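You operate a simulated robot arm through the tools that you are given. There is no shell and no other tool.

The job below is to be done with a simulated two-armed robot. You get a single attempt, and the scene is never put back.

JOB
Pack the two seeded rolls on the island in the snack box and close it.
Where things are to end (x, y in the base frame): seeded roll within 0.03 m of [0.48, 0.37]; seeded roll within 0.03 m of [0.55, 0.3].

It is judged by the outcome, as a careful person would: the job done as asked, and still so three seconds after it is handed in. It fails if anything else is knocked over, pushed out of place, dropped, spilled or broken.

ROBOT AND FRAMES
Two 7-joint arms with two-finger grippers on one trunk that stands fixed in place. Base frame: the origin is at the foot of the trunk, x ahead of it, y to its left, z up. Units: m, rad, N and s.
The left shoulder is at [0.073, 0.216, 1.143], the right one opposite. With the tool pointing down near the work surface each hand reaches from about 0.1 to 0.56 m from the base axis, measured 20 degrees to its own side. Payload 3.18 kg a hand.
The tool frame of a hand sits at the grasp point between the pads (the TCP): z along the fingers, y along the line on which they close. The tips reach 0.03 m beyond it. The gripper opens to 0.144 m. The gripper's body begins 0.103 m behind the TCP.
Orientation is told as [roll, pitch, yaw] about the base's x, y, z axes, in that order, counted from this pose: with the fingers straight down and closing along the base's y, the tool's x points along the base's -x, its y along +y and its z along -z.

CONTROLS
- The arms move only by the tool servo_tool. It takes "left_rows", "right_rows" or both (then of equal length, played together; a hand with none holds still); each is text: rows parted by semicolons, each of 6 numbers parted by spaces: the shift along the base's x, y, z in m, then the turn, a rotation vector about the base's x, y, z in rad. In form: x y z ax ay az; .... A call has 1 to 20 rows; each row is the pose to reach, as a shift and turn from the pose commanded when the call began. "left_hand" and "right_hand" are, for a hand that has rows, the gripper command, from -1 (fully open) to 1 (shut), values between in proportion, set as the call begins (left out, the last holds). A row lasts 0.2 s, in which the tool goes at most 0.05 m and 0.15 rad; a call with a longer step from one row to the next is refused whole, and so is a gripper value outside its range. A pose out of reach is approached as far as the arm can. The call stops where the force on the tool passes 40 N (or 10 N more than at its start, if that is more) or the arm is blocked; 0.2 s more then pass. Each finger halts on what it meets, pressing with about 24 N; the grip force reading is that of the motor and also rises with nothing between the fingers. The clock runs only during rows and for 0.2 s after the last one: add rows that repeat a pose to give the fingers time. It gives the time, the measured TCP pose, the force on the tool (base axes), the opening and the grip force at its end, in the units of the frame above (readings bear some noise), with the torque about the TCP (base axes, N m) and any sound that the robot's microphone picked up.
- Cameras (640 x 400 px; columns grow to the right, rows downward): "scene" is now at [0.1624, 0.065, 1.3379]; the picture's right is [0.59, -0.80, 0.00], its down [-0.32, -0.23, -0.92] and it looks along [0.74, 0.55, -0.39] (base axes); focal length 214 px, centre (320, 200). "left" rides on the left gripper at [0.076, -0.016, -0.143] in its tool frame; the picture's right is [0.21, 0.98, 0.00], its down [-0.84, 0.18, -0.51] and it looks along [-0.50, 0.11, 0.86] (tool axes); focal length 218 px, centre (320, 200). "right" rides on the right gripper at [0.076, 0.016, -0.143] in its tool frame; the picture's right is [-0.21, 0.98, 0.00], its down [-0.84, -0.18, -0.51] and it looks along [-0.50, -0.11, 0.86] (tool axes); focal length 218 px, centre (320, 200). There is no depth. A picture from a camera that has moved, and an enlarged one, comes with that camera's place and axes in the base frame and with its lens. The place of the scene camera against the robot may be out by one fixed shift of up to 0.025 m in any direction.
- grab_frame(camera): a new picture of that camera. It takes no simulated time.
- slide_trunk(by): slides the trunk up (or, below 0, down) by that many m; the arms and the scene camera ride with it, the base frame stays. It gives what a move gives, with no picture.
- aim_head(pan, tilt): turns the head with the scene camera to pan (to the left, within 1.396 rad either way) and tilt (down, from -0.506 to 1.204), counted from straight ahead of the robot. It gives what a move gives.
- inspect(camera, box): a new picture of the part [left, top, right, bottom] of that camera's present view, enlarged. It takes no simulated time.
- finish_job(): hands the job in; it is judged then, once.

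Nothing tells you positions but the pictures and the camera data. Unless the task says otherwise, let go and move clear before handing in.

The tools are called after ">>>" as name(argument=value, ...) on one line, values as JSON. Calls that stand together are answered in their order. servo_tool: Moves the arms, as the interface text tells. Its arguments: {"type":"object","properties":{"left_rows":{"type":"string"},"left_hand":{"type":"number"},"right_rows":{"type":"string"},"right_hand":{"type":"number"}},"required":[]} The other tools are called the same way: slide_trunk (by) slides the trunk up or down; aim_head (pan, tilt) turns the head that bears the scene camera; grab_frame (camera) takes a picture; inspect (camera, box) takes an enlarged picture of a part of a camera's view; finish_job () hands the job in.

At the start:

```text
time_s: 0.0
left_tcp_pos: [0.4388, 0.5528, 1.2815]
left_orientation: [-0.001, 0.0, 0.0]
left_contact_force: [0.2, 0.9, -0.2]
left_moment: [0.03, 0.0, 0.0]
left_opening: 0.1439
left_gripper_force: 0.0
right_tcp_pos: [0.4192, 0.023, 1.2788]
right_orientation: [0.0, 0.0, 0.0]
right_contact_force: [0.2, -0.2, 0.8]
right_moment: [0.02, 0.01, 0.01]
right_opening: 0.1438
right_gripper_force: 0.0
trunk travel left (down, up): [-0.225, 0.144]
head pan, tilt: [0.637, 0.405]
```

scene: 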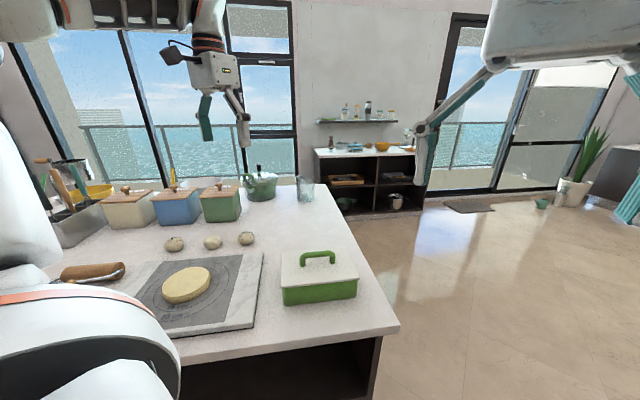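
right: 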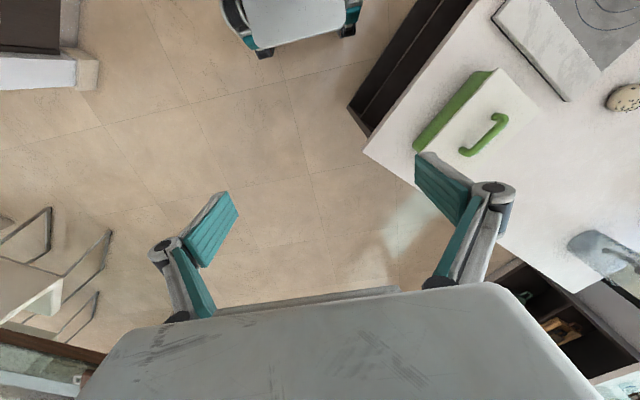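
left: 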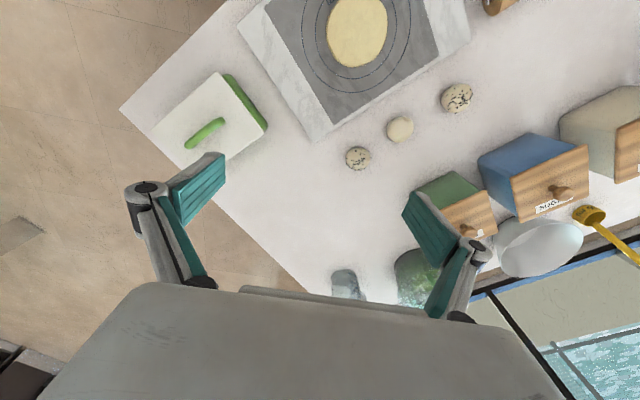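

I see an island with a lidded green/white box, two seeded rolls and one plain roll between them, along with canisters and a pastry board. I'll look closer before I move anything.

>>> inspect(camera="scene", box=[140, 170, 380, 320])

>>> inspect(camera="left", box=[120, 50, 520, 300])

>>> inspect(camera="right", box=[340, 0, 640, 190])

```text
2.67 times, centred on (260, 245) of scene
camera zoom: at [0.1624, 0.065, 1.3379], right [0.59, -0.8, 0.0], down [-0.32, -0.23, -0.92], along [0.74, 0.55, -0.39], focal length 572 px, centre (480, 80)
```

zoom: 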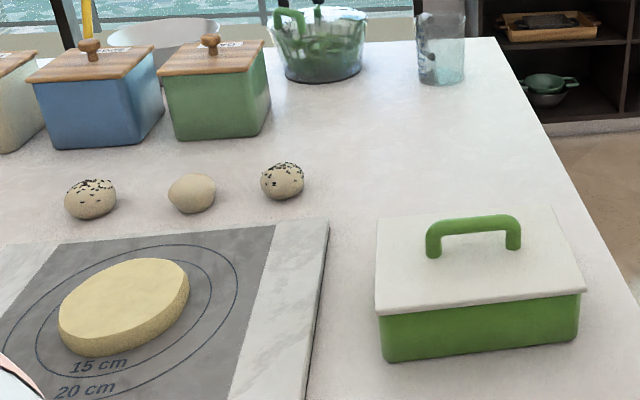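

```text
1.60 times, centred on (320, 175) of left
camera zoom: at [0.365, 0.5357, 1.4236], right [-0.21, 0.98, 0.0], down [0.84, 0.18, 0.51], along [0.5, 0.11, -0.86], focal length 349 px, centre (320, 240)
```

zoom: 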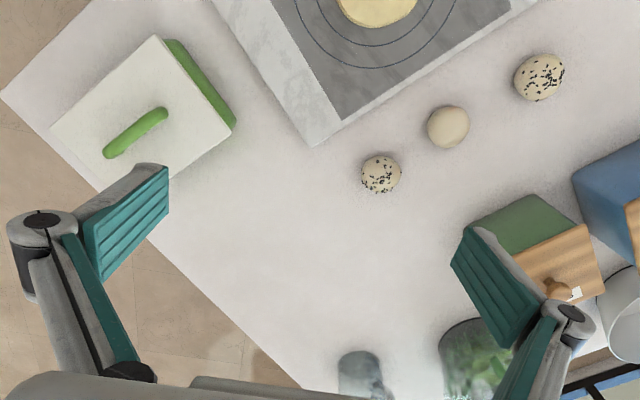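

```text
2.11 times, centred on (490, 95) of right
camera zoom: at [0.3405, 0.0404, 1.4217], right [0.21, 0.98, 0.0], down [0.84, -0.18, 0.51], along [0.5, -0.11, -0.86], focal length 460 px, centre (-38, 421)
```

zoom: 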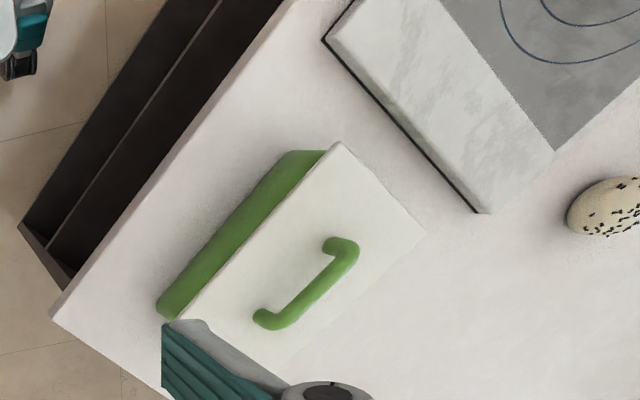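

The box handle triangulates to about (0.518, 0.333, 0.98), running at roughly −45°. The seeded rolls are near (0.53, 0.667) and (0.353, 0.837), with the plain one near (0.44, 0.74) in between, and the counter is around z 0.88. I'll test how far the left arm reaches toward the nearer roll, staying high.

>>> servo_tool(left_rows="0.02 0.03 -0.03 0 0 0; 0.045 0.057 -0.06 0 0 0; 0.065 0.085 -0.09 0 0 0; 0.09 0.114 -0.12 0 0 0; 0.09 0.114 -0.15 0 0 0; 0.09 0.114 -0.17 0 0 0; 0.09 0.114 -0.17 0 0 0")

>>> grab_frame(camera="left")

>>> grab_frame(camera="scene")

```text
time_s: 1.6
left_tcp_pos: [0.5295, 0.6667, 1.1136]
left_orientation: [0.0, -0.001, 0.001]
left_contact_force: [-1.3, -0.8, 0.1]
left_moment: [0.03, -0.04, 0.04]
left_opening: 0.1441
left_gripper_force: 0.1
right_tcp_pos: [0.4158, 0.0233, 1.2793]
right_orientation: [-0.001, 0.0, -0.001]
right_contact_force: [0.4, -0.4, -0.2]
right_moment: [-0.04, -0.05, 0.0]
right_opening: 0.1439
right_gripper_force: 0.0
trunk travel left (down, up): [-0.225, 0.144]
head pan, tilt: [0.637, 0.405]
```

```text
taken
camera left: at [0.4544, 0.6498, 1.254], right [-0.21, 0.98, 0.0], down [0.84, 0.18, 0.51], along [0.5, 0.11, -0.86], focal length 218 px, centre (320, 200)
```

left: 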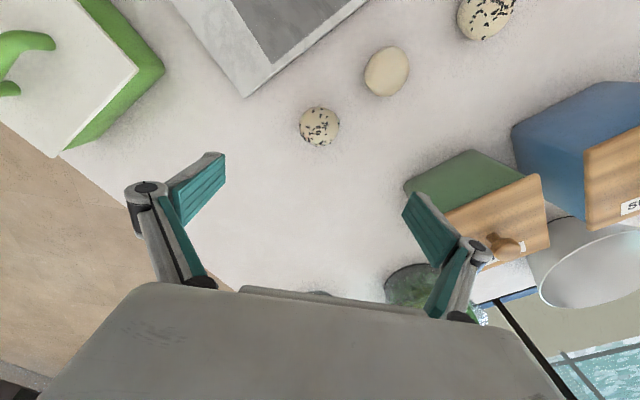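

```text
taken
camera scene: at [0.1617, 0.0647, 1.3381], right [0.59, -0.8, 0.0], down [-0.32, -0.23, -0.92], along [0.74, 0.55, -0.39], focal length 214 px, centre (320, 200)
```

scene: 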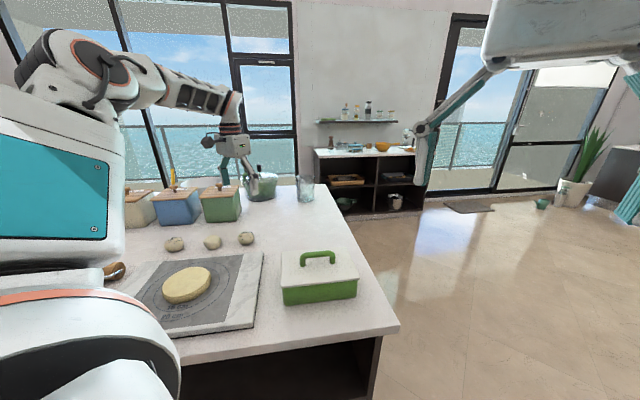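

The left arm reaches the nearer roll's area pointing straight down. The box's long axis and the handle run along (0.71, −0.71), so I'll move over the box with yaw −45° and measure the lid and handle from closer.

>>> servo_tool(left_rows="-0.001 -0.037 0.006 0 0 -0.087; -0.002 -0.073 0.012 0 0 -0.174; -0.003 -0.11 0.018 0 0 -0.262; -0.005 -0.147 0.024 0 0 -0.349; -0.006 -0.184 0.03 0 0 -0.436; -0.008 -0.22 0.036 0 0 -0.524; -0.009 -0.257 0.036 0 0 -0.611; -0.011 -0.294 0.036 0 0 -0.698; -0.012 -0.331 0.036 0 0 -0.785; -0.012 -0.331 0.036 0 0 -0.785")

>>> grab_frame(camera="left")

>>> grab_frame(camera="scene")

>>> grab_frame(camera="right")

```text
time_s: 3.8
left_tcp_pos: [0.518, 0.335, 1.1487]
left_orientation: [0.0, -0.001, -0.786]
left_contact_force: [-0.5, -0.7, 0.2]
left_moment: [-0.02, 0.01, -0.04]
left_opening: 0.1439
left_gripper_force: 0.1
right_tcp_pos: [0.4189, 0.0249, 1.2794]
right_orientation: [0.001, 0.001, -0.001]
right_contact_force: [0.2, -0.1, 0.3]
right_moment: [0.0, 0.01, 0.0]
right_opening: 0.144
right_gripper_force: 0.1
trunk travel left (down, up): [-0.225, 0.144]
head pan, tilt: [0.637, 0.405]
```

```text
taken
camera left: at [0.4533, 0.3782, 1.2895], right [0.54, 0.84, 0.0], down [0.72, -0.47, 0.51], along [0.43, -0.28, -0.86], focal length 218 px, centre (320, 200)
```

left: 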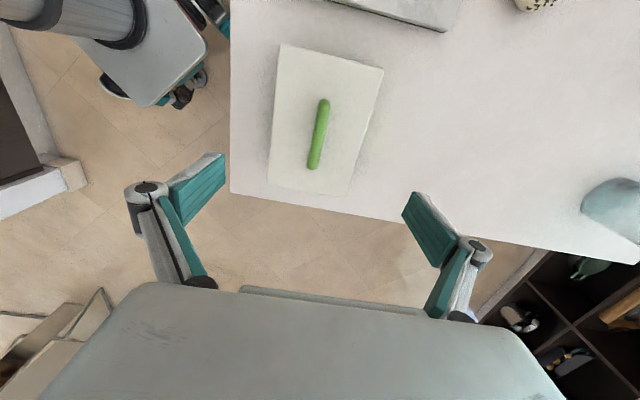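

```text
taken
camera scene: at [0.1621, 0.0653, 1.3379], right [0.59, -0.8, 0.0], down [-0.32, -0.23, -0.92], along [0.74, 0.55, -0.39], focal length 214 px, centre (320, 200)
```

scene: 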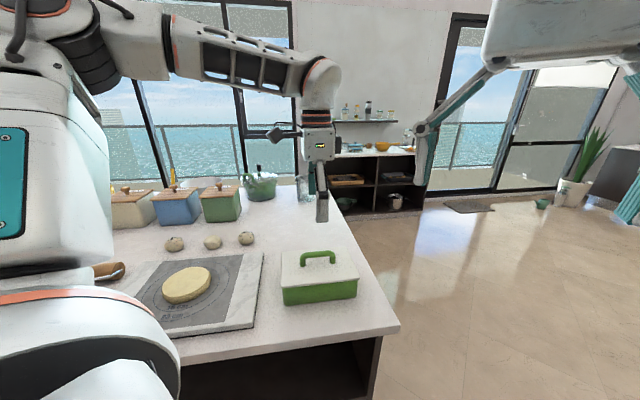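

```text
taken
camera right: at [0.3402, 0.0407, 1.4218], right [0.21, 0.98, 0.0], down [0.84, -0.18, 0.51], along [0.5, -0.11, -0.86], focal length 218 px, centre (320, 200)
```

right: 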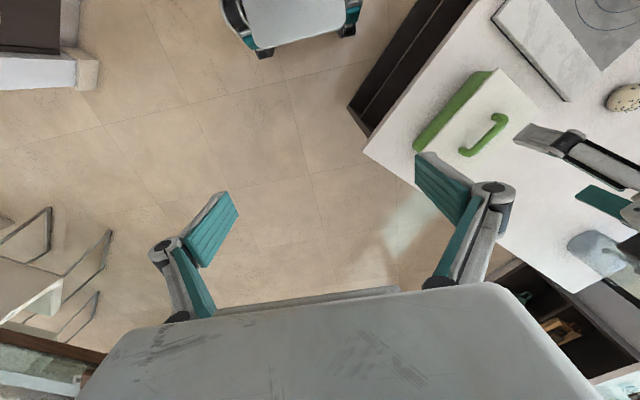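

The gripper now sits straight above the handle, which I put at about (0.517, 0.333, 0.98) and lined up with my closing direction. I'll half-close and lower onto it in stages.

>>> servo_tool(left_rows="0 -0.001 -0.03 0 0 0; 0 -0.002 -0.06 0 0 0; 0 -0.002 -0.09 0 0 0; 0 -0.002 -0.11 0 0 0; 0 -0.002 -0.125 0 0 0; 0 -0.002 -0.125 0 0 0", left_hand=0.1)

>>> grab_frame(camera="left")

>>> inspect(camera="scene", box=[240, 180, 400, 320])

>>> inspect(camera="right", box=[340, 0, 640, 190])

```text
time_s: 5.2
left_tcp_pos: [0.5193, 0.333, 1.0238]
left_orientation: [0.001, 0.0, -0.786]
left_contact_force: [1.1, -0.4, -0.3]
left_moment: [0.03, 0.0, 0.03]
left_opening: 0.0651
left_gripper_force: 0.0
right_tcp_pos: [0.4175, 0.0244, 1.279]
right_orientation: [0.0, 0.002, 0.0]
right_contact_force: [0.0, -0.2, -0.9]
right_moment: [0.02, -0.03, 0.01]
right_opening: 0.1439
right_gripper_force: 0.0
trunk travel left (down, up): [-0.225, 0.144]
head pan, tilt: [0.637, 0.405]
```

```text
taken
camera left: at [0.4538, 0.3758, 1.1649], right [0.54, 0.84, 0.0], down [0.72, -0.47, 0.51], along [0.43, -0.28, -0.86], focal length 218 px, centre (320, 200)
```

left: 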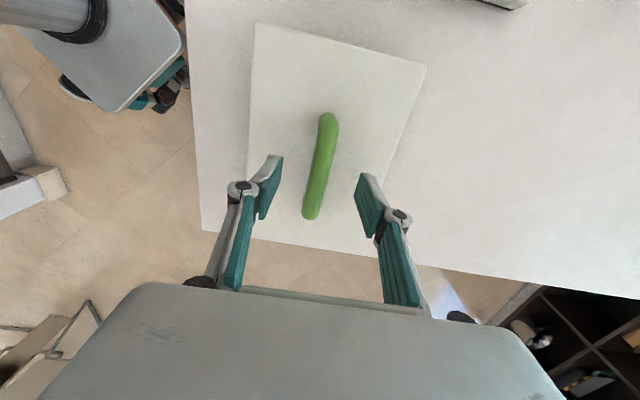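

```text
2.86 times, centred on (320, 250) of scene
camera zoom: at [0.1622, 0.0649, 1.338], right [0.59, -0.8, 0.0], down [-0.32, -0.23, -0.92], along [0.74, 0.55, -0.39], focal length 613 px, centre (320, 57)
```

zoom: 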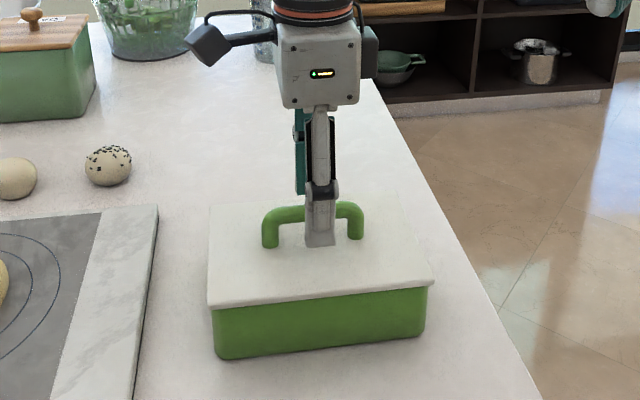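

```text
2.11 times, centred on (490, 95) of right
camera zoom: at [0.3402, 0.0403, 1.4218], right [0.21, 0.98, 0.0], down [0.84, -0.18, 0.51], along [0.5, -0.11, -0.86], focal length 460 px, centre (-38, 421)
```

zoom: 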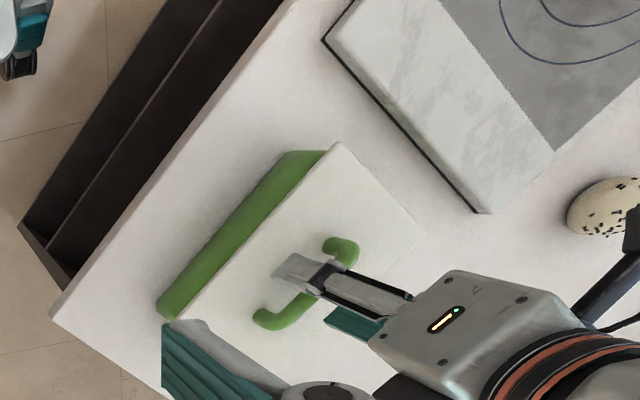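

The fingertips straddle the handle. Refined measurements put the lid top near z 0.968 and the bar centre near z 1.0, so I'll lower 2 cm more and close on the bar.

>>> servo_tool(left_rows="0 0 -0.01 0 0 0; 0 0 -0.019 0 0 0; 0 0 -0.019 0 0 0")

>>> inspect(camera="scene", box=[240, 180, 400, 320])

>>> grab_frame(camera="left")

```text
time_s: 6.0
left_tcp_pos: [0.5179, 0.333, 1.0036]
left_orientation: [0.0, -0.001, -0.785]
left_contact_force: [0.2, -1.3, -0.3]
left_moment: [0.01, -0.03, 0.01]
left_opening: 0.0648
left_gripper_force: 0.1
right_tcp_pos: [0.4176, 0.024, 1.2788]
right_orientation: [-0.002, 0.001, 0.001]
right_contact_force: [0.1, 0.6, 0.1]
right_moment: [0.02, 0.0, -0.03]
right_opening: 0.1438
right_gripper_force: 0.0
trunk travel left (down, up): [-0.225, 0.144]
head pan, tilt: [0.637, 0.405]
```

```text
2.86 times, centred on (320, 250) of scene
camera zoom: at [0.1623, 0.065, 1.3379], right [0.59, -0.8, 0.0], down [-0.32, -0.23, -0.92], along [0.74, 0.55, -0.39], focal length 613 px, centre (320, 57)
```

zoom: 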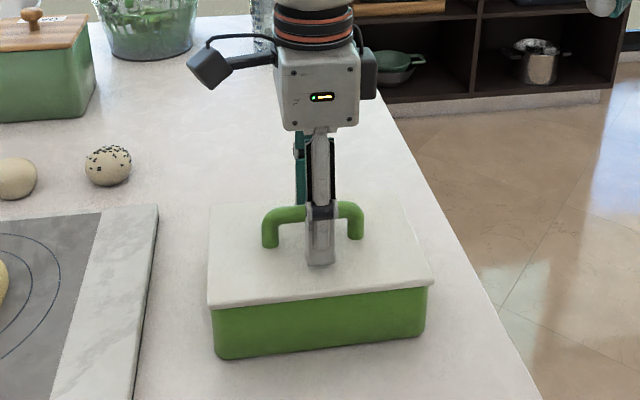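

```text
taken
camera left: at [0.4535, 0.3756, 1.1458], right [0.54, 0.84, 0.0], down [0.72, -0.47, 0.51], along [0.43, -0.28, -0.86], focal length 218 px, centre (320, 200)
```

left: 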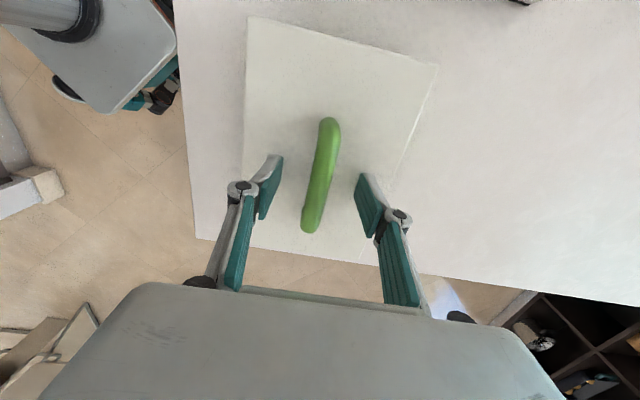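

The bar lies between the pads with no contact so far. Closing now.

>>> servo_tool(left_rows="0 0 0 0 0 0; 0 0 0 0 0 0; 0 0 0 0 0 0; 0 0 0 0 0 0", left_hand=1)

>>> grab_frame(camera="left")

>>> inspect(camera="scene", box=[240, 180, 400, 320])

```text
time_s: 7.0
left_tcp_pos: [0.5179, 0.3334, 1.0036]
left_orientation: [0.001, 0.0, -0.785]
left_contact_force: [0.2, 0.3, 0.2]
left_moment: [-0.02, 0.0, 0.01]
left_opening: 0.014
left_gripper_force: 23.8
right_tcp_pos: [0.4189, 0.0241, 1.28]
right_orientation: [-0.001, 0.001, 0.001]
right_contact_force: [0.2, 0.1, 0.2]
right_moment: [0.02, 0.03, -0.02]
right_opening: 0.1441
right_gripper_force: 0.0
trunk travel left (down, up): [-0.225, 0.144]
head pan, tilt: [0.637, 0.405]
heard: snap
```

```text
taken
camera left: at [0.4536, 0.3757, 1.1457], right [0.54, 0.84, 0.0], down [0.72, -0.47, 0.51], along [0.43, -0.28, -0.86], focal length 218 px, centre (320, 200)
```

left: 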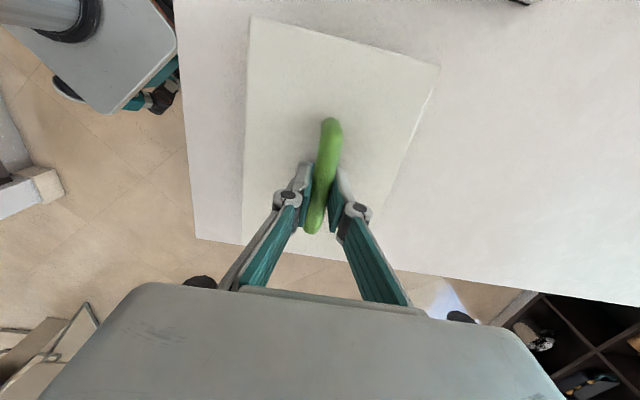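

```text
2.86 times, centred on (320, 250) of scene
camera zoom: at [0.1624, 0.065, 1.3379], right [0.59, -0.8, 0.0], down [-0.32, -0.23, -0.92], along [0.74, 0.55, -0.39], focal length 613 px, centre (320, 57)
```

zoom: 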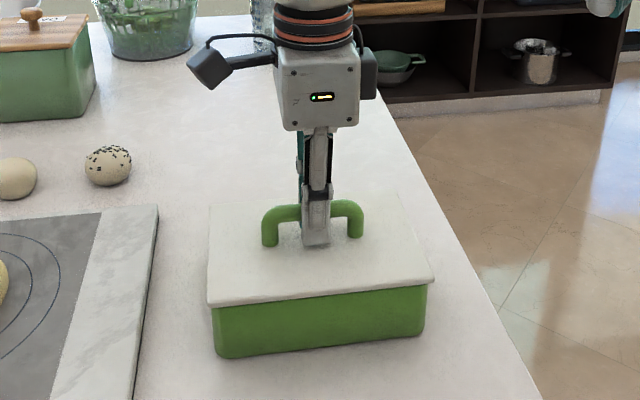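

The grip holds the bar at 14 mm, though I heard a snap, possibly the lid seating or unseating. I'll lift slowly in small steps and watch the force and whether the box follows.

>>> servo_tool(left_rows="0 0 0.003 0 0 0; 0 0 0.006 0 0 0; 0 0 0.01 0 0 0; 0 0 0.01 0 0 0")

>>> inspect(camera="scene", box=[240, 180, 400, 320])

```text
time_s: 8.0
left_tcp_pos: [0.5185, 0.3322, 1.014]
left_orientation: [0.0, 0.001, -0.786]
left_contact_force: [-0.1, 0.2, -1.3]
left_moment: [-0.03, -0.01, -0.03]
left_opening: 0.0138
left_gripper_force: 24.3
right_tcp_pos: [0.4177, 0.025, 1.2779]
right_orientation: [-0.002, -0.001, 0.0]
right_contact_force: [-0.8, -0.2, -0.1]
right_moment: [0.01, -0.03, 0.0]
right_opening: 0.1443
right_gripper_force: 0.0
trunk travel left (down, up): [-0.225, 0.144]
head pan, tilt: [0.637, 0.405]
```

```text
2.86 times, centred on (320, 250) of scene
camera zoom: at [0.1625, 0.0651, 1.3378], right [0.59, -0.8, 0.0], down [-0.32, -0.23, -0.92], along [0.74, 0.55, -0.39], focal length 613 px, centre (320, 57)
```

zoom: 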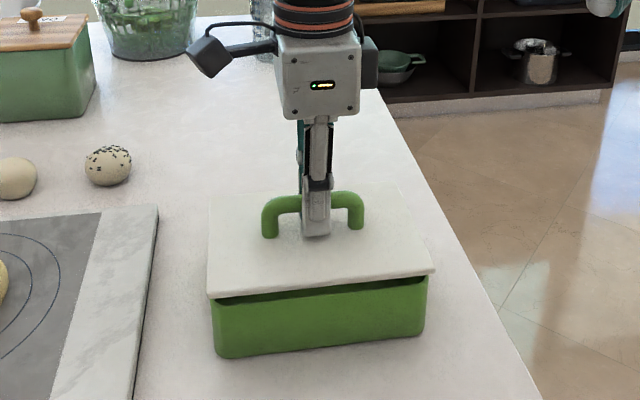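

The lid lifts off freely with the box staying put. I'll raise it and carry it across to the free counter area beyond the box, near (0.64, 0.457).

>>> servo_tool(left_rows="0 0 0.02 0 0 0; 0 0 0.045 0 0 0; 0 0 0.07 0 0 0; 0.02 0.02 0.075 0 0 0; 0.045 0.045 0.075 0 0 0; 0.07 0.07 0.075 0 0 0; 0.095 0.095 0.075 0 0 0; 0.124 0.124 0.065 0 0 0; 0.124 0.124 0.04 0 0 0; 0.124 0.124 0.015 0 0 0; 0.124 0.124 -0.01 0 0 0; 0.124 0.124 -0.03 0 0 0; 0.124 0.124 -0.03 0 0 0")

>>> grab_frame(camera="scene")

>>> grab_frame(camera="left")

>>> inspect(camera="right", box=[340, 0, 640, 190])

```text
time_s: 10.8
left_tcp_pos: [0.6417, 0.457, 0.9835]
left_orientation: [0.0, 0.0, -0.785]
left_contact_force: [0.9, -0.3, -1.0]
left_moment: [0.03, 0.0, 0.01]
left_opening: 0.014
left_gripper_force: 24.1
right_tcp_pos: [0.4186, 0.0232, 1.2783]
right_orientation: [0.0, 0.002, 0.001]
right_contact_force: [0.1, -0.9, -0.5]
right_moment: [0.02, -0.03, 0.0]
right_opening: 0.1439
right_gripper_force: 0.0
trunk travel left (down, up): [-0.225, 0.144]
head pan, tilt: [0.637, 0.405]
```

```text
taken
camera scene: at [0.1621, 0.0648, 1.338], right [0.59, -0.8, 0.0], down [-0.32, -0.23, -0.92], along [0.74, 0.55, -0.39], focal length 214 px, centre (320, 200)
```

scene: 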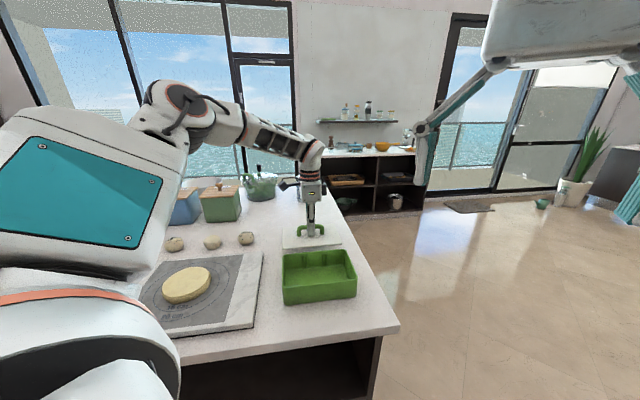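

```text
taken
camera left: at [0.5776, 0.4996, 1.1254], right [0.54, 0.84, 0.0], down [0.72, -0.47, 0.51], along [0.43, -0.28, -0.86], focal length 218 px, centre (320, 200)
```

left: 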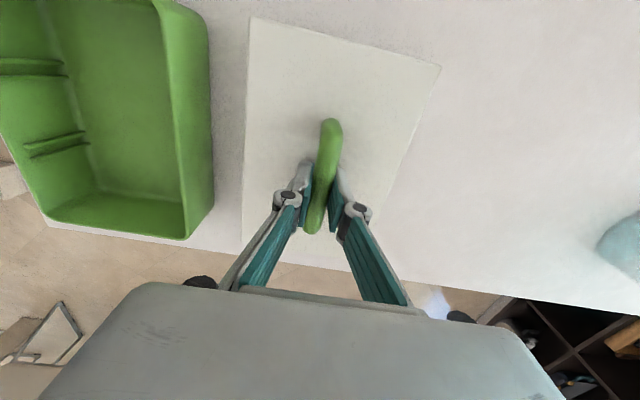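

```text
2.11 times, centred on (490, 95) of right
camera zoom: at [0.3402, 0.0402, 1.4219], right [0.21, 0.98, 0.0], down [0.84, -0.18, 0.51], along [0.5, -0.11, -0.86], focal length 460 px, centre (-38, 421)
```

zoom: 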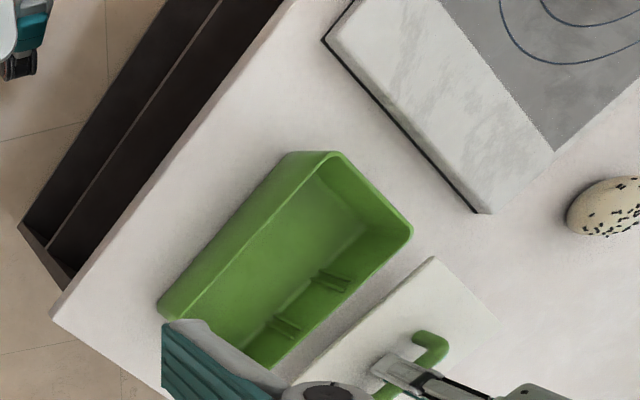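

The box is open and empty, with only small ribs on its walls. I'll lower the lid gently onto the counter in small steps, watching the force.

>>> servo_tool(left_rows="0 0 -0.006 0 0 0; 0 0 -0.012 0 0 0; 0 0 -0.018 0 0 0; 0 0 -0.023 0 0 0; 0 0 -0.028 0 0 0; 0 0 -0.028 0 0 0")

>>> inspect(camera="scene", box=[240, 180, 400, 320])

```text
time_s: 12.2
left_tcp_pos: [0.6415, 0.4563, 0.9564]
left_orientation: [-0.001, -0.001, -0.786]
left_contact_force: [-0.4, -0.4, -0.6]
left_moment: [-0.03, 0.0, 0.01]
left_opening: 0.0139
left_gripper_force: 24.1
right_tcp_pos: [0.4174, 0.0238, 1.2805]
right_orientation: [-0.001, 0.001, 0.0]
right_contact_force: [0.5, 0.2, -0.2]
right_moment: [0.03, 0.02, 0.0]
right_opening: 0.144
right_gripper_force: 0.0
trunk travel left (down, up): [-0.225, 0.144]
head pan, tilt: [0.637, 0.405]
```

```text
2.86 times, centred on (320, 250) of scene
camera zoom: at [0.1623, 0.065, 1.3379], right [0.59, -0.8, 0.0], down [-0.32, -0.23, -0.92], along [0.74, 0.55, -0.39], focal length 613 px, centre (320, 57)
```

zoom: 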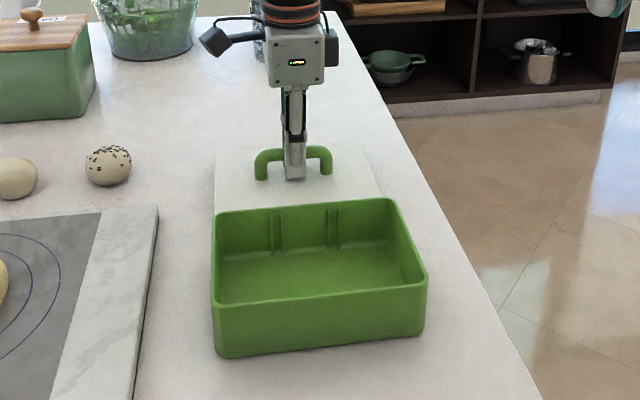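

No contact yet, so I'll keep lowering in finer steps.

>>> servo_tool(left_rows="0 0 -0.003 0 0 0; 0 0 -0.006 0 0 0; 0 0 -0.009 0 0 0; 0 0 -0.009 0 0 0")

```text
time_s: 13.2
left_tcp_pos: [0.6419, 0.4568, 0.9461]
left_orientation: [0.0, 0.0, -0.784]
left_contact_force: [-0.3, 0.4, -1.4]
left_moment: [0.01, 0.0, 0.0]
left_opening: 0.0137
left_gripper_force: 23.4
right_tcp_pos: [0.4171, 0.025, 1.2789]
right_orientation: [-0.001, 0.0, 0.0]
right_contact_force: [-0.4, -0.2, 0.4]
right_moment: [0.03, -0.02, 0.04]
right_opening: 0.1441
right_gripper_force: 0.0
trunk travel left (down, up): [-0.225, 0.144]
head pan, tilt: [0.637, 0.405]
```

>>> servo_tool(left_rows="0 0 -0.002 0 0 0; 0 0 -0.004 0 0 0; 0 0 -0.004 0 0 0")

>>> inspect(camera="scene", box=[270, 200, 370, 280])

>>> inspect(camera="right", box=[440, 90, 600, 190])

```text
time_s: 14.0
left_tcp_pos: [0.6415, 0.4569, 0.9425]
left_orientation: [0.0, -0.001, -0.785]
left_contact_force: [-0.7, -0.1, -1.0]
left_moment: [0.01, 0.0, -0.05]
left_opening: 0.0139
left_gripper_force: 23.9
right_tcp_pos: [0.4179, 0.025, 1.2787]
right_orientation: [-0.001, 0.0, -0.001]
right_contact_force: [-0.1, -0.4, 0.0]
right_moment: [-0.03, -0.02, 0.02]
right_opening: 0.144
right_gripper_force: 0.0
trunk travel left (down, up): [-0.225, 0.144]
head pan, tilt: [0.637, 0.405]
```

```text
5.00 times, centred on (320, 240) of scene
camera zoom: at [0.1624, 0.065, 1.3379], right [0.59, -0.8, 0.0], down [-0.32, -0.23, -0.92], along [0.74, 0.55, -0.39], focal length 1072 px, centre (320, 0)
```

zoom: 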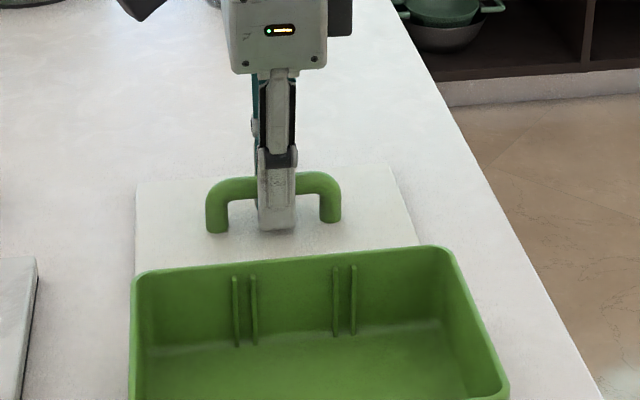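

```text
4.00 times, centred on (520, 140) of right
camera zoom: at [0.3405, 0.0405, 1.4217], right [0.21, 0.98, 0.0], down [0.84, -0.18, 0.51], along [0.5, -0.11, -0.86], focal length 873 px, centre (-480, 440)
```

zoom: 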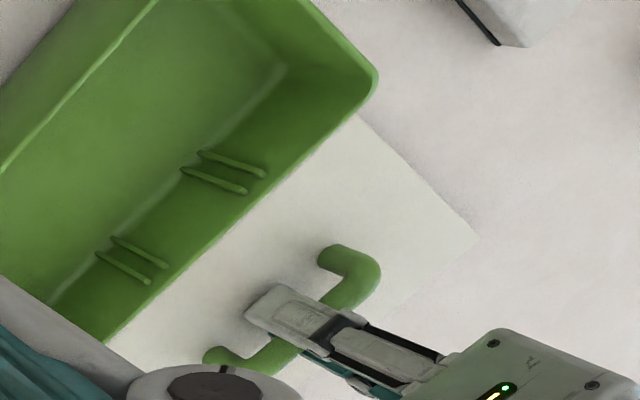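

>>> servo_tool(left_rows="0 0 -0.002 0 0 0; 0 0 -0.004 0 0 0; 0 0 -0.006 0 0 0; 0 0 -0.006 0 0 0")

```text
time_s: 15.0
left_tcp_pos: [0.6425, 0.4568, 0.9413]
left_orientation: [0.005, -0.004, -0.786]
left_contact_force: [0.8, 6.4, 23.6]
left_moment: [0.06, 0.03, 0.01]
left_opening: 0.0143
left_gripper_force: 24.1
right_tcp_pos: [0.4156, 0.0243, 1.2806]
right_orientation: [-0.002, -0.003, 0.0]
right_contact_force: [-0.3, -0.7, -0.3]
right_moment: [0.0, 0.0, -0.02]
right_opening: 0.1439
right_gripper_force: 0.0
trunk travel left (down, up): [-0.225, 0.144]
head pan, tilt: [0.637, 0.405]
```

The lid touched the counter at TCP z ≈ 0.941. I'll back off to relieve the pressure and release it.

>>> servo_tool(left_rows="0 0 0.004 0 0 0; 0 0 0.004 0 0 0")

>>> servo_tool(left_rows="0 0 0 0 0 0; 0 0 0 0 0 0; 0 0 0 0 0 0", left_hand=0.4)

>>> servo_tool(left_rows="0 0 0.02 0 0 0; 0 0 0.05 0 0 0; 0 0 0.09 0 0 0; 0 0 0.13 0 0 0; 0 0 0.16 0 0 0")

>>> grab_frame(camera="left")

>>> grab_frame(camera="scene")

>>> inspect(camera="right", box=[340, 0, 640, 190])

```text
time_s: 15.6
left_tcp_pos: [0.6417, 0.4558, 0.9406]
left_orientation: [0.0, 0.001, -0.786]
left_contact_force: [4.5, 3.1, 12.1]
left_moment: [-0.04, -0.13, 0.08]
left_opening: 0.0139
left_gripper_force: 23.9
right_tcp_pos: [0.4173, 0.0244, 1.2796]
right_orientation: [0.0, -0.001, 0.0]
right_contact_force: [0.7, 0.0, 0.0]
right_moment: [0.01, -0.01, -0.02]
right_opening: 0.144
right_gripper_force: 0.0
trunk travel left (down, up): [-0.225, 0.144]
head pan, tilt: [0.637, 0.405]
```

```text
time_s: 16.4
left_tcp_pos: [0.6426, 0.4565, 0.9404]
left_orientation: [0.001, 0.001, -0.786]
left_contact_force: [-0.8, -0.2, 0.0]
left_moment: [-0.01, 0.0, -0.01]
left_opening: 0.043
left_gripper_force: 0.0
right_tcp_pos: [0.4181, 0.0245, 1.2787]
right_orientation: [0.0, 0.0, 0.001]
right_contact_force: [0.2, -0.3, 0.0]
right_moment: [0.0, 0.02, -0.01]
right_opening: 0.144
right_gripper_force: 0.2
trunk travel left (down, up): [-0.225, 0.144]
head pan, tilt: [0.637, 0.405]
```

```text
time_s: 17.6
left_tcp_pos: [0.6428, 0.4553, 1.1015]
left_orientation: [0.002, 0.0, -0.786]
left_contact_force: [-0.9, -0.1, 0.1]
left_moment: [-0.01, 0.01, -0.02]
left_opening: 0.0434
left_gripper_force: 0.0
right_tcp_pos: [0.4181, 0.0241, 1.2787]
right_orientation: [0.0, 0.0, 0.001]
right_contact_force: [0.0, -0.9, -0.7]
right_moment: [0.01, 0.03, -0.01]
right_opening: 0.1438
right_gripper_force: 0.0
trunk travel left (down, up): [-0.225, 0.144]
head pan, tilt: [0.637, 0.405]
```

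```text
taken
camera left: at [0.578, 0.4994, 1.2427], right [0.54, 0.84, 0.0], down [0.72, -0.47, 0.51], along [0.43, -0.28, -0.86], focal length 218 px, centre (320, 200)
```

left: 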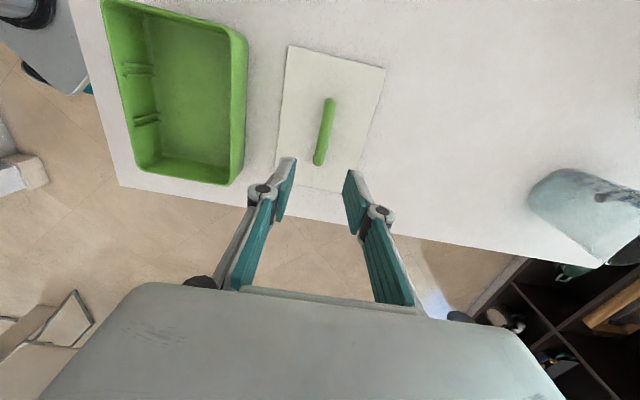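

```text
taken
camera scene: at [0.162, 0.0648, 1.3379], right [0.59, -0.8, 0.0], down [-0.32, -0.23, -0.92], along [0.74, 0.55, -0.39], focal length 214 px, centre (320, 200)
```

scene: 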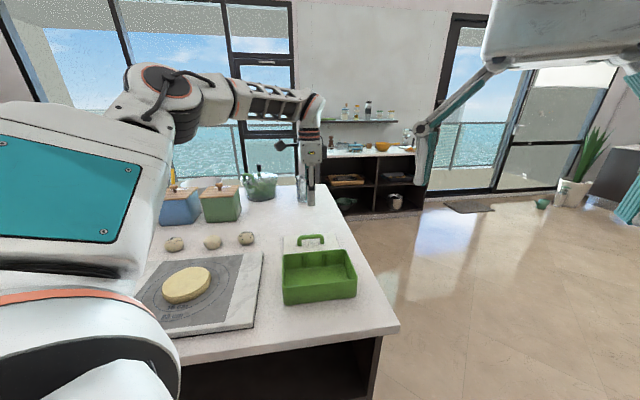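

```text
2.11 times, centred on (490, 95) of right
camera zoom: at [0.3401, 0.0402, 1.4218], right [0.21, 0.98, 0.0], down [0.84, -0.18, 0.51], along [0.5, -0.11, -0.86], focal length 460 px, centre (-38, 421)
```

zoom: 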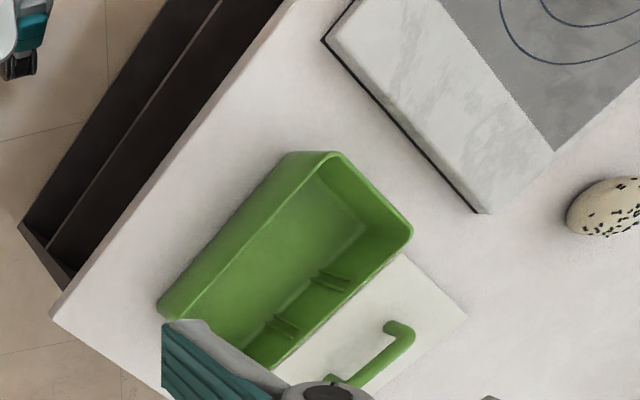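

The lid is set down clear of the box. Next I'll go over the nearer seeded roll, keeping yaw −45° so the fingers close across the row and stay clear of the plain roll.

>>> servo_tool(left_rows="-0.019 0.035 0 0 0 0; -0.038 0.07 0 0 0 0; -0.058 0.106 0 0 0 0; -0.077 0.141 0 0 0 0; -0.096 0.176 0 0 0 0; -0.115 0.211 0 0 0 0; -0.115 0.211 -0.02 0 0 0; -0.115 0.211 -0.04 0 0 0; -0.115 0.211 -0.04 0 0 0", left_hand=-0.35)

>>> grab_frame(camera="left")

>>> inspect(camera="scene", box=[140, 160, 300, 280])

>>> grab_frame(camera="right")

```text
time_s: 19.6
left_tcp_pos: [0.5277, 0.6668, 1.0612]
left_orientation: [-0.001, 0.0, -0.784]
left_contact_force: [1.2, -0.3, 0.3]
left_moment: [0.03, -0.01, -0.04]
left_opening: 0.0971
left_gripper_force: 0.1
right_tcp_pos: [0.4177, 0.024, 1.2788]
right_orientation: [0.0, 0.001, 0.0]
right_contact_force: [-0.1, 0.7, 0.1]
right_moment: [0.04, 0.01, -0.01]
right_opening: 0.1438
right_gripper_force: 0.1
trunk travel left (down, up): [-0.225, 0.144]
head pan, tilt: [0.637, 0.405]
```

```text
taken
camera left: at [0.4625, 0.7103, 1.2022], right [0.54, 0.84, 0.0], down [0.72, -0.47, 0.51], along [0.43, -0.28, -0.86], focal length 218 px, centre (320, 200)
```

left: 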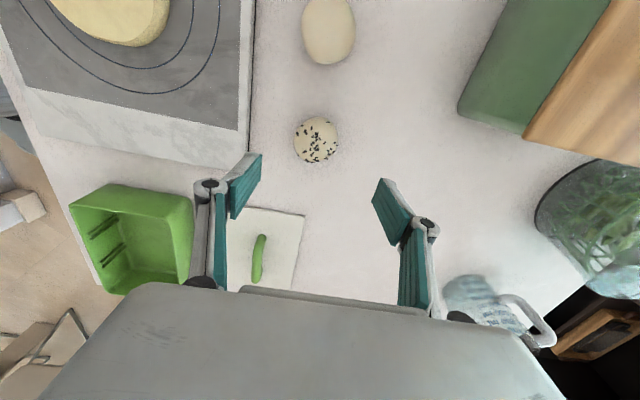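

```text
3.33 times, centred on (220, 220) of scene
camera zoom: at [0.1623, 0.0646, 1.3379], right [0.59, -0.8, 0.0], down [-0.32, -0.23, -0.92], along [0.74, 0.55, -0.39], focal length 715 px, centre (653, 133)
```

zoom: 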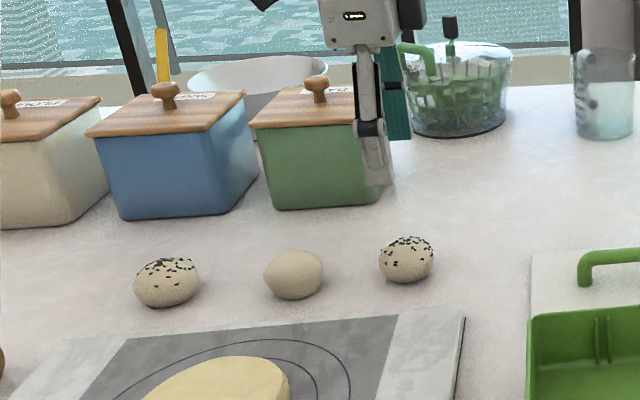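

```text
taken
camera right: at [0.3405, 0.04, 1.4218], right [0.21, 0.98, 0.0], down [0.84, -0.18, 0.51], along [0.5, -0.11, -0.86], focal length 218 px, centre (320, 200)
```

right: 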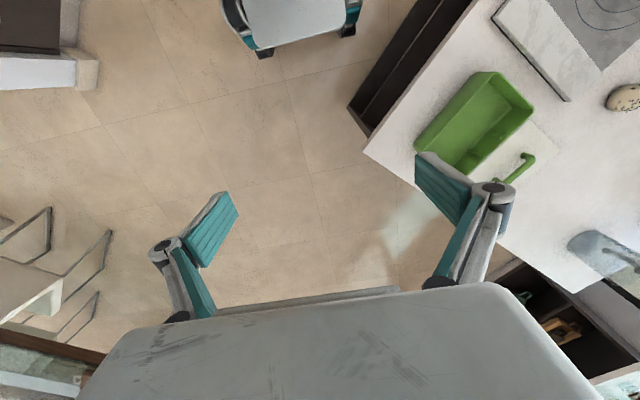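

The roll sits at about (0.527, 0.665), centred between the fingers. I'll lower so the tips stop just above the counter, then check before gripping.

>>> servo_tool(left_rows="0 -0.001 -0.03 0 0 0; -0.001 -0.002 -0.06 0 0 0; -0.001 -0.002 -0.09 0 0 0; -0.001 -0.002 -0.11 0 0 0; -0.001 -0.002 -0.121 0 0 0; -0.001 -0.002 -0.129 0 0 0; -0.001 -0.002 -0.129 0 0 0")

>>> grab_frame(camera="left")

>>> inspect(camera="scene", box=[180, 180, 300, 270])

```text
time_s: 21.2
left_tcp_pos: [0.5261, 0.6657, 0.9323]
left_orientation: [0.0, 0.0, -0.787]
left_contact_force: [-0.3, 0.3, 0.0]
left_moment: [-0.04, 0.02, 0.02]
left_opening: 0.097
left_gripper_force: 0.0
right_tcp_pos: [0.4183, 0.0235, 1.279]
right_orientation: [-0.001, 0.001, 0.0]
right_contact_force: [-0.3, -0.5, 0.4]
right_moment: [0.02, 0.02, 0.01]
right_opening: 0.1442
right_gripper_force: 0.0
trunk travel left (down, up): [-0.225, 0.144]
head pan, tilt: [0.637, 0.405]
```

```text
taken
camera left: at [0.462, 0.7085, 1.0739], right [0.54, 0.84, 0.0], down [0.72, -0.47, 0.51], along [0.43, -0.28, -0.86], focal length 218 px, centre (320, 200)
```

left: 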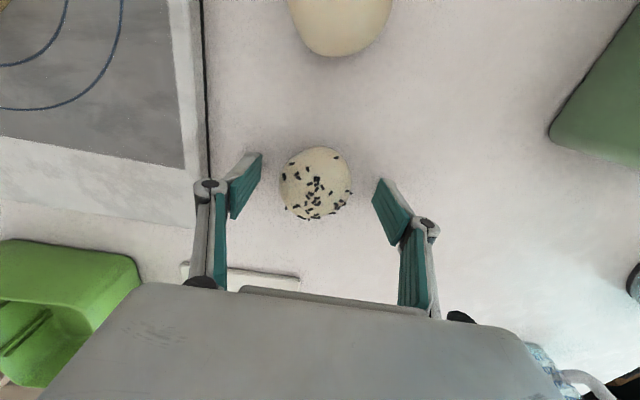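

```text
4.44 times, centred on (240, 225) of scene
camera zoom: at [0.1622, 0.0649, 1.3379], right [0.59, -0.8, 0.0], down [-0.32, -0.23, -0.92], along [0.74, 0.55, -0.39], focal length 953 px, centre (676, 89)
```

zoom: 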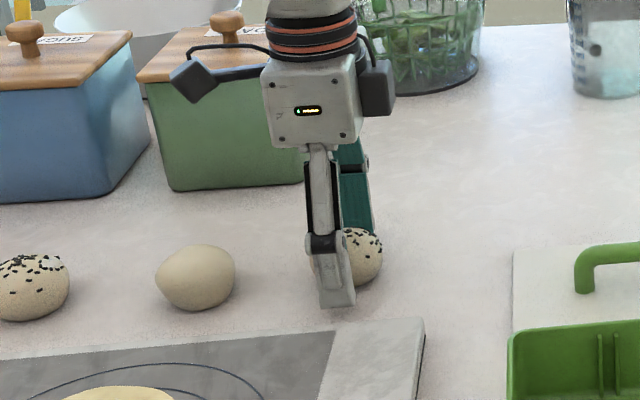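

The fingers straddle the roll evenly with clearance to the board and the plain roll. Closing on it, then a small test lift.

>>> servo_tool(left_rows="0 0 0 0 0 0; 0 0 0 0 0 0; 0 0 0 0 0 0; 0 0 0 0 0 0", left_hand=1)

>>> servo_tool(left_rows="0 0 0.01 0 0 0; 0 0 0.02 0 0 0; 0 0 0.02 0 0 0")

>>> grab_frame(camera="left")

>>> inspect(camera="scene", box=[180, 180, 300, 270])

```text
time_s: 22.2
left_tcp_pos: [0.5257, 0.6663, 0.9331]
left_orientation: [0.001, 0.0, -0.785]
left_contact_force: [0.5, -0.5, -0.7]
left_moment: [0.02, 0.03, -0.03]
left_opening: 0.055
left_gripper_force: 24.0
right_tcp_pos: [0.4176, 0.025, 1.2792]
right_orientation: [0.001, 0.001, -0.001]
right_contact_force: [-0.3, 0.3, 0.3]
right_moment: [-0.02, 0.04, 0.0]
right_opening: 0.1441
right_gripper_force: 0.0
trunk travel left (down, up): [-0.225, 0.144]
head pan, tilt: [0.637, 0.405]
```

```text
time_s: 23.0
left_tcp_pos: [0.5268, 0.6662, 0.9519]
left_orientation: [-0.001, -0.001, -0.786]
left_contact_force: [0.3, -0.3, -0.7]
left_moment: [0.0, 0.02, 0.03]
left_opening: 0.0552
left_gripper_force: 23.9
right_tcp_pos: [0.418, 0.0245, 1.2789]
right_orientation: [0.0, 0.001, 0.001]
right_contact_force: [-0.2, -0.3, -0.4]
right_moment: [0.03, 0.02, 0.0]
right_opening: 0.1439
right_gripper_force: 0.0
trunk travel left (down, up): [-0.225, 0.144]
head pan, tilt: [0.637, 0.405]
```

```text
taken
camera left: at [0.4617, 0.7085, 1.0936], right [0.54, 0.84, 0.0], down [0.72, -0.47, 0.51], along [0.43, -0.28, -0.86], focal length 218 px, centre (320, 200)
```

left: 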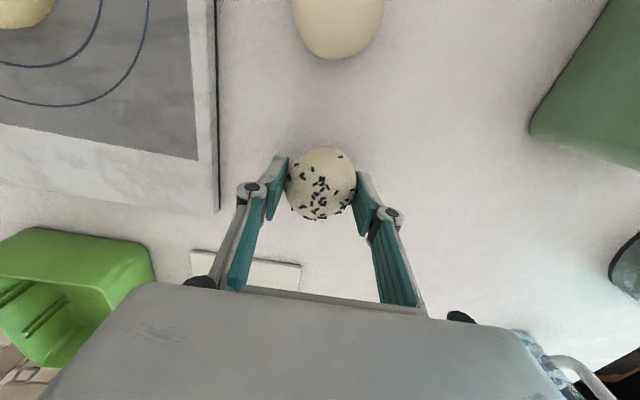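

```text
4.44 times, centred on (240, 225) of scene
camera zoom: at [0.1625, 0.0651, 1.3378], right [0.59, -0.8, 0.0], down [-0.32, -0.23, -0.92], along [0.74, 0.55, -0.39], focal length 953 px, centre (676, 89)
```

zoom: 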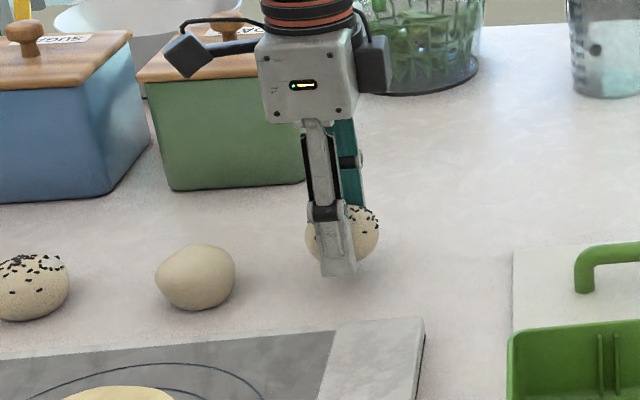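

The first seeded roll is held securely at 55 mm. I'll lift it and carry it over the box to the far slot at (0.553, 0.300), stopping above the rim to check alignment.

>>> servo_tool(left_rows="0 0 0.04 0 0 0; 0 0 0.08 0 0 0; 0 0 0.12 0 0 0; 0.003 -0.04 0.12 0 0 0; 0.006 -0.081 0.12 0 0 0; 0.009 -0.122 0.12 0 0 0; 0.012 -0.163 0.12 0 0 0; 0.015 -0.204 0.12 0 0 0; 0.018 -0.245 0.12 0 0 0; 0.021 -0.286 0.12 0 0 0; 0.024 -0.327 0.12 0 0 0; 0.026 -0.366 0.12 0 0 0; 0.026 -0.366 0.09 0 0 0; 0.026 -0.366 0.065 0 0 0; 0.026 -0.366 0.065 0 0 0")

>>> grab_frame(camera="left")

>>> inspect(camera="scene", box=[240, 180, 400, 320])

>>> inspect(camera="right", box=[340, 0, 640, 190])

```text
time_s: 26.2
left_tcp_pos: [0.5528, 0.3, 1.0185]
left_orientation: [-0.001, 0.001, -0.784]
left_contact_force: [-0.2, 0.2, -0.3]
left_moment: [-0.02, -0.05, 0.01]
left_opening: 0.0553
left_gripper_force: 24.4
right_tcp_pos: [0.4169, 0.0246, 1.2803]
right_orientation: [-0.001, -0.001, 0.001]
right_contact_force: [-0.2, 1.0, 0.0]
right_moment: [0.04, -0.01, 0.01]
right_opening: 0.1437
right_gripper_force: 0.1
trunk travel left (down, up): [-0.225, 0.144]
head pan, tilt: [0.637, 0.405]
```

```text
taken
camera left: at [0.4879, 0.3425, 1.159], right [0.54, 0.84, 0.0], down [0.72, -0.47, 0.51], along [0.43, -0.28, -0.86], focal length 218 px, centre (320, 200)
```

left: 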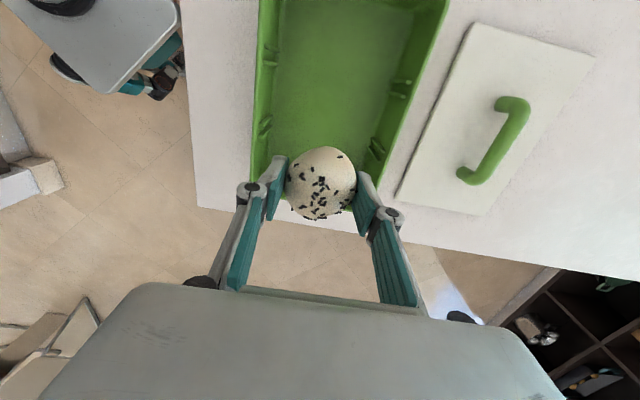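

```text
2.86 times, centred on (320, 250) of scene
camera zoom: at [0.1621, 0.0651, 1.338], right [0.59, -0.8, 0.0], down [-0.32, -0.23, -0.92], along [0.74, 0.55, -0.39], focal length 613 px, centre (320, 57)
```

zoom: 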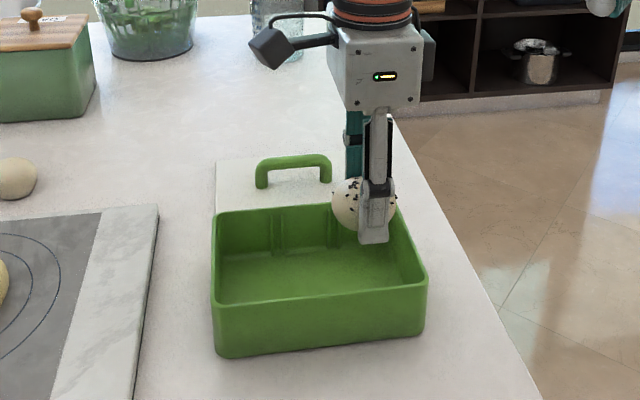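

```text
2.11 times, centred on (490, 95) of right
camera zoom: at [0.3401, 0.0406, 1.4219], right [0.21, 0.98, 0.0], down [0.84, -0.18, 0.51], along [0.5, -0.11, -0.86], focal length 460 px, centre (-38, 421)
```

zoom: 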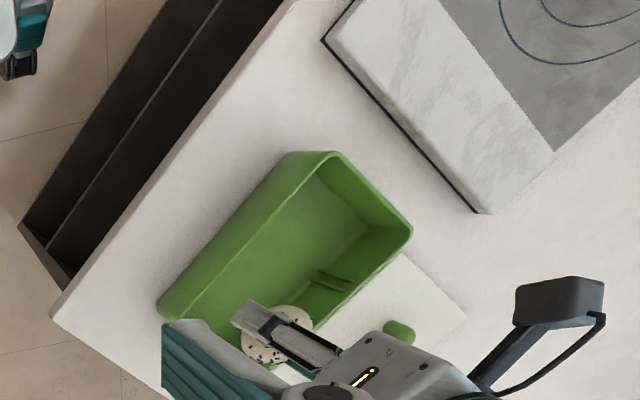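

The roll is centred across the box, about 5 cm above where it should rest. I'll lower it into the slot in stages.

>>> servo_tool(left_rows="0 0 -0.02 0 0 0; 0 0 -0.04 0 0 0; 0 0 -0.06 0 0 0; 0 0 -0.066 0 0 0; 0 0 -0.066 0 0 0")

>>> grab_frame(camera="left")

>>> inspect(camera="scene", box=[260, 190, 380, 300])

>>> inspect(camera="right", box=[400, 60, 560, 190])

```text
time_s: 27.4
left_tcp_pos: [0.5537, 0.2997, 0.9523]
left_orientation: [0.0, 0.0, -0.784]
left_contact_force: [-0.5, 0.7, -0.8]
left_moment: [-0.01, 0.01, 0.02]
left_opening: 0.0552
left_gripper_force: 23.6
right_tcp_pos: [0.4184, 0.024, 1.2784]
right_orientation: [0.0, 0.0, 0.002]
right_contact_force: [0.4, 0.2, 0.6]
right_moment: [-0.02, 0.0, 0.01]
right_opening: 0.1441
right_gripper_force: 0.1
trunk travel left (down, up): [-0.225, 0.144]
head pan, tilt: [0.637, 0.405]
```

```text
taken
camera left: at [0.4884, 0.3426, 1.0927], right [0.54, 0.84, 0.0], down [0.72, -0.47, 0.51], along [0.43, -0.28, -0.86], focal length 218 px, centre (320, 200)
```

left: 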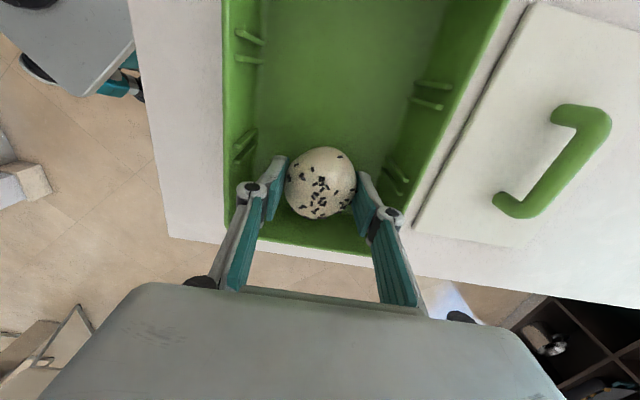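

```text
3.64 times, centred on (320, 245) of scene
camera zoom: at [0.1625, 0.0651, 1.3379], right [0.59, -0.8, 0.0], down [-0.32, -0.23, -0.92], along [0.74, 0.55, -0.39], focal length 780 px, centre (320, 36)
```

zoom: 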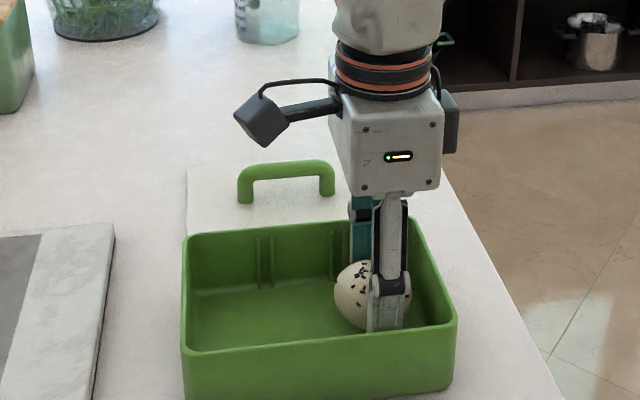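

```text
3.08 times, centred on (480, 125) of right
camera zoom: at [0.3406, 0.0405, 1.4217], right [0.21, 0.98, 0.0], down [0.84, -0.18, 0.51], along [0.5, -0.11, -0.86], focal length 672 px, centre (-172, 431)
```

zoom: 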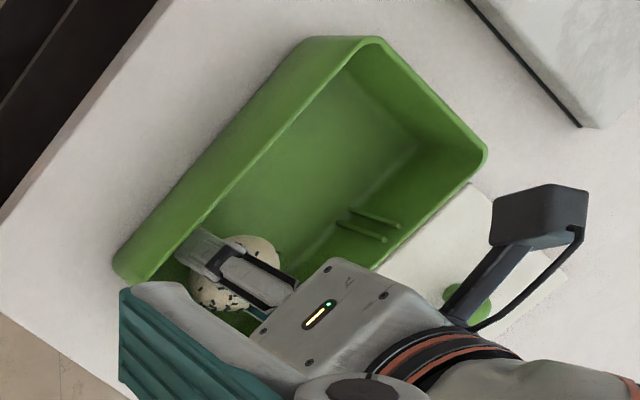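

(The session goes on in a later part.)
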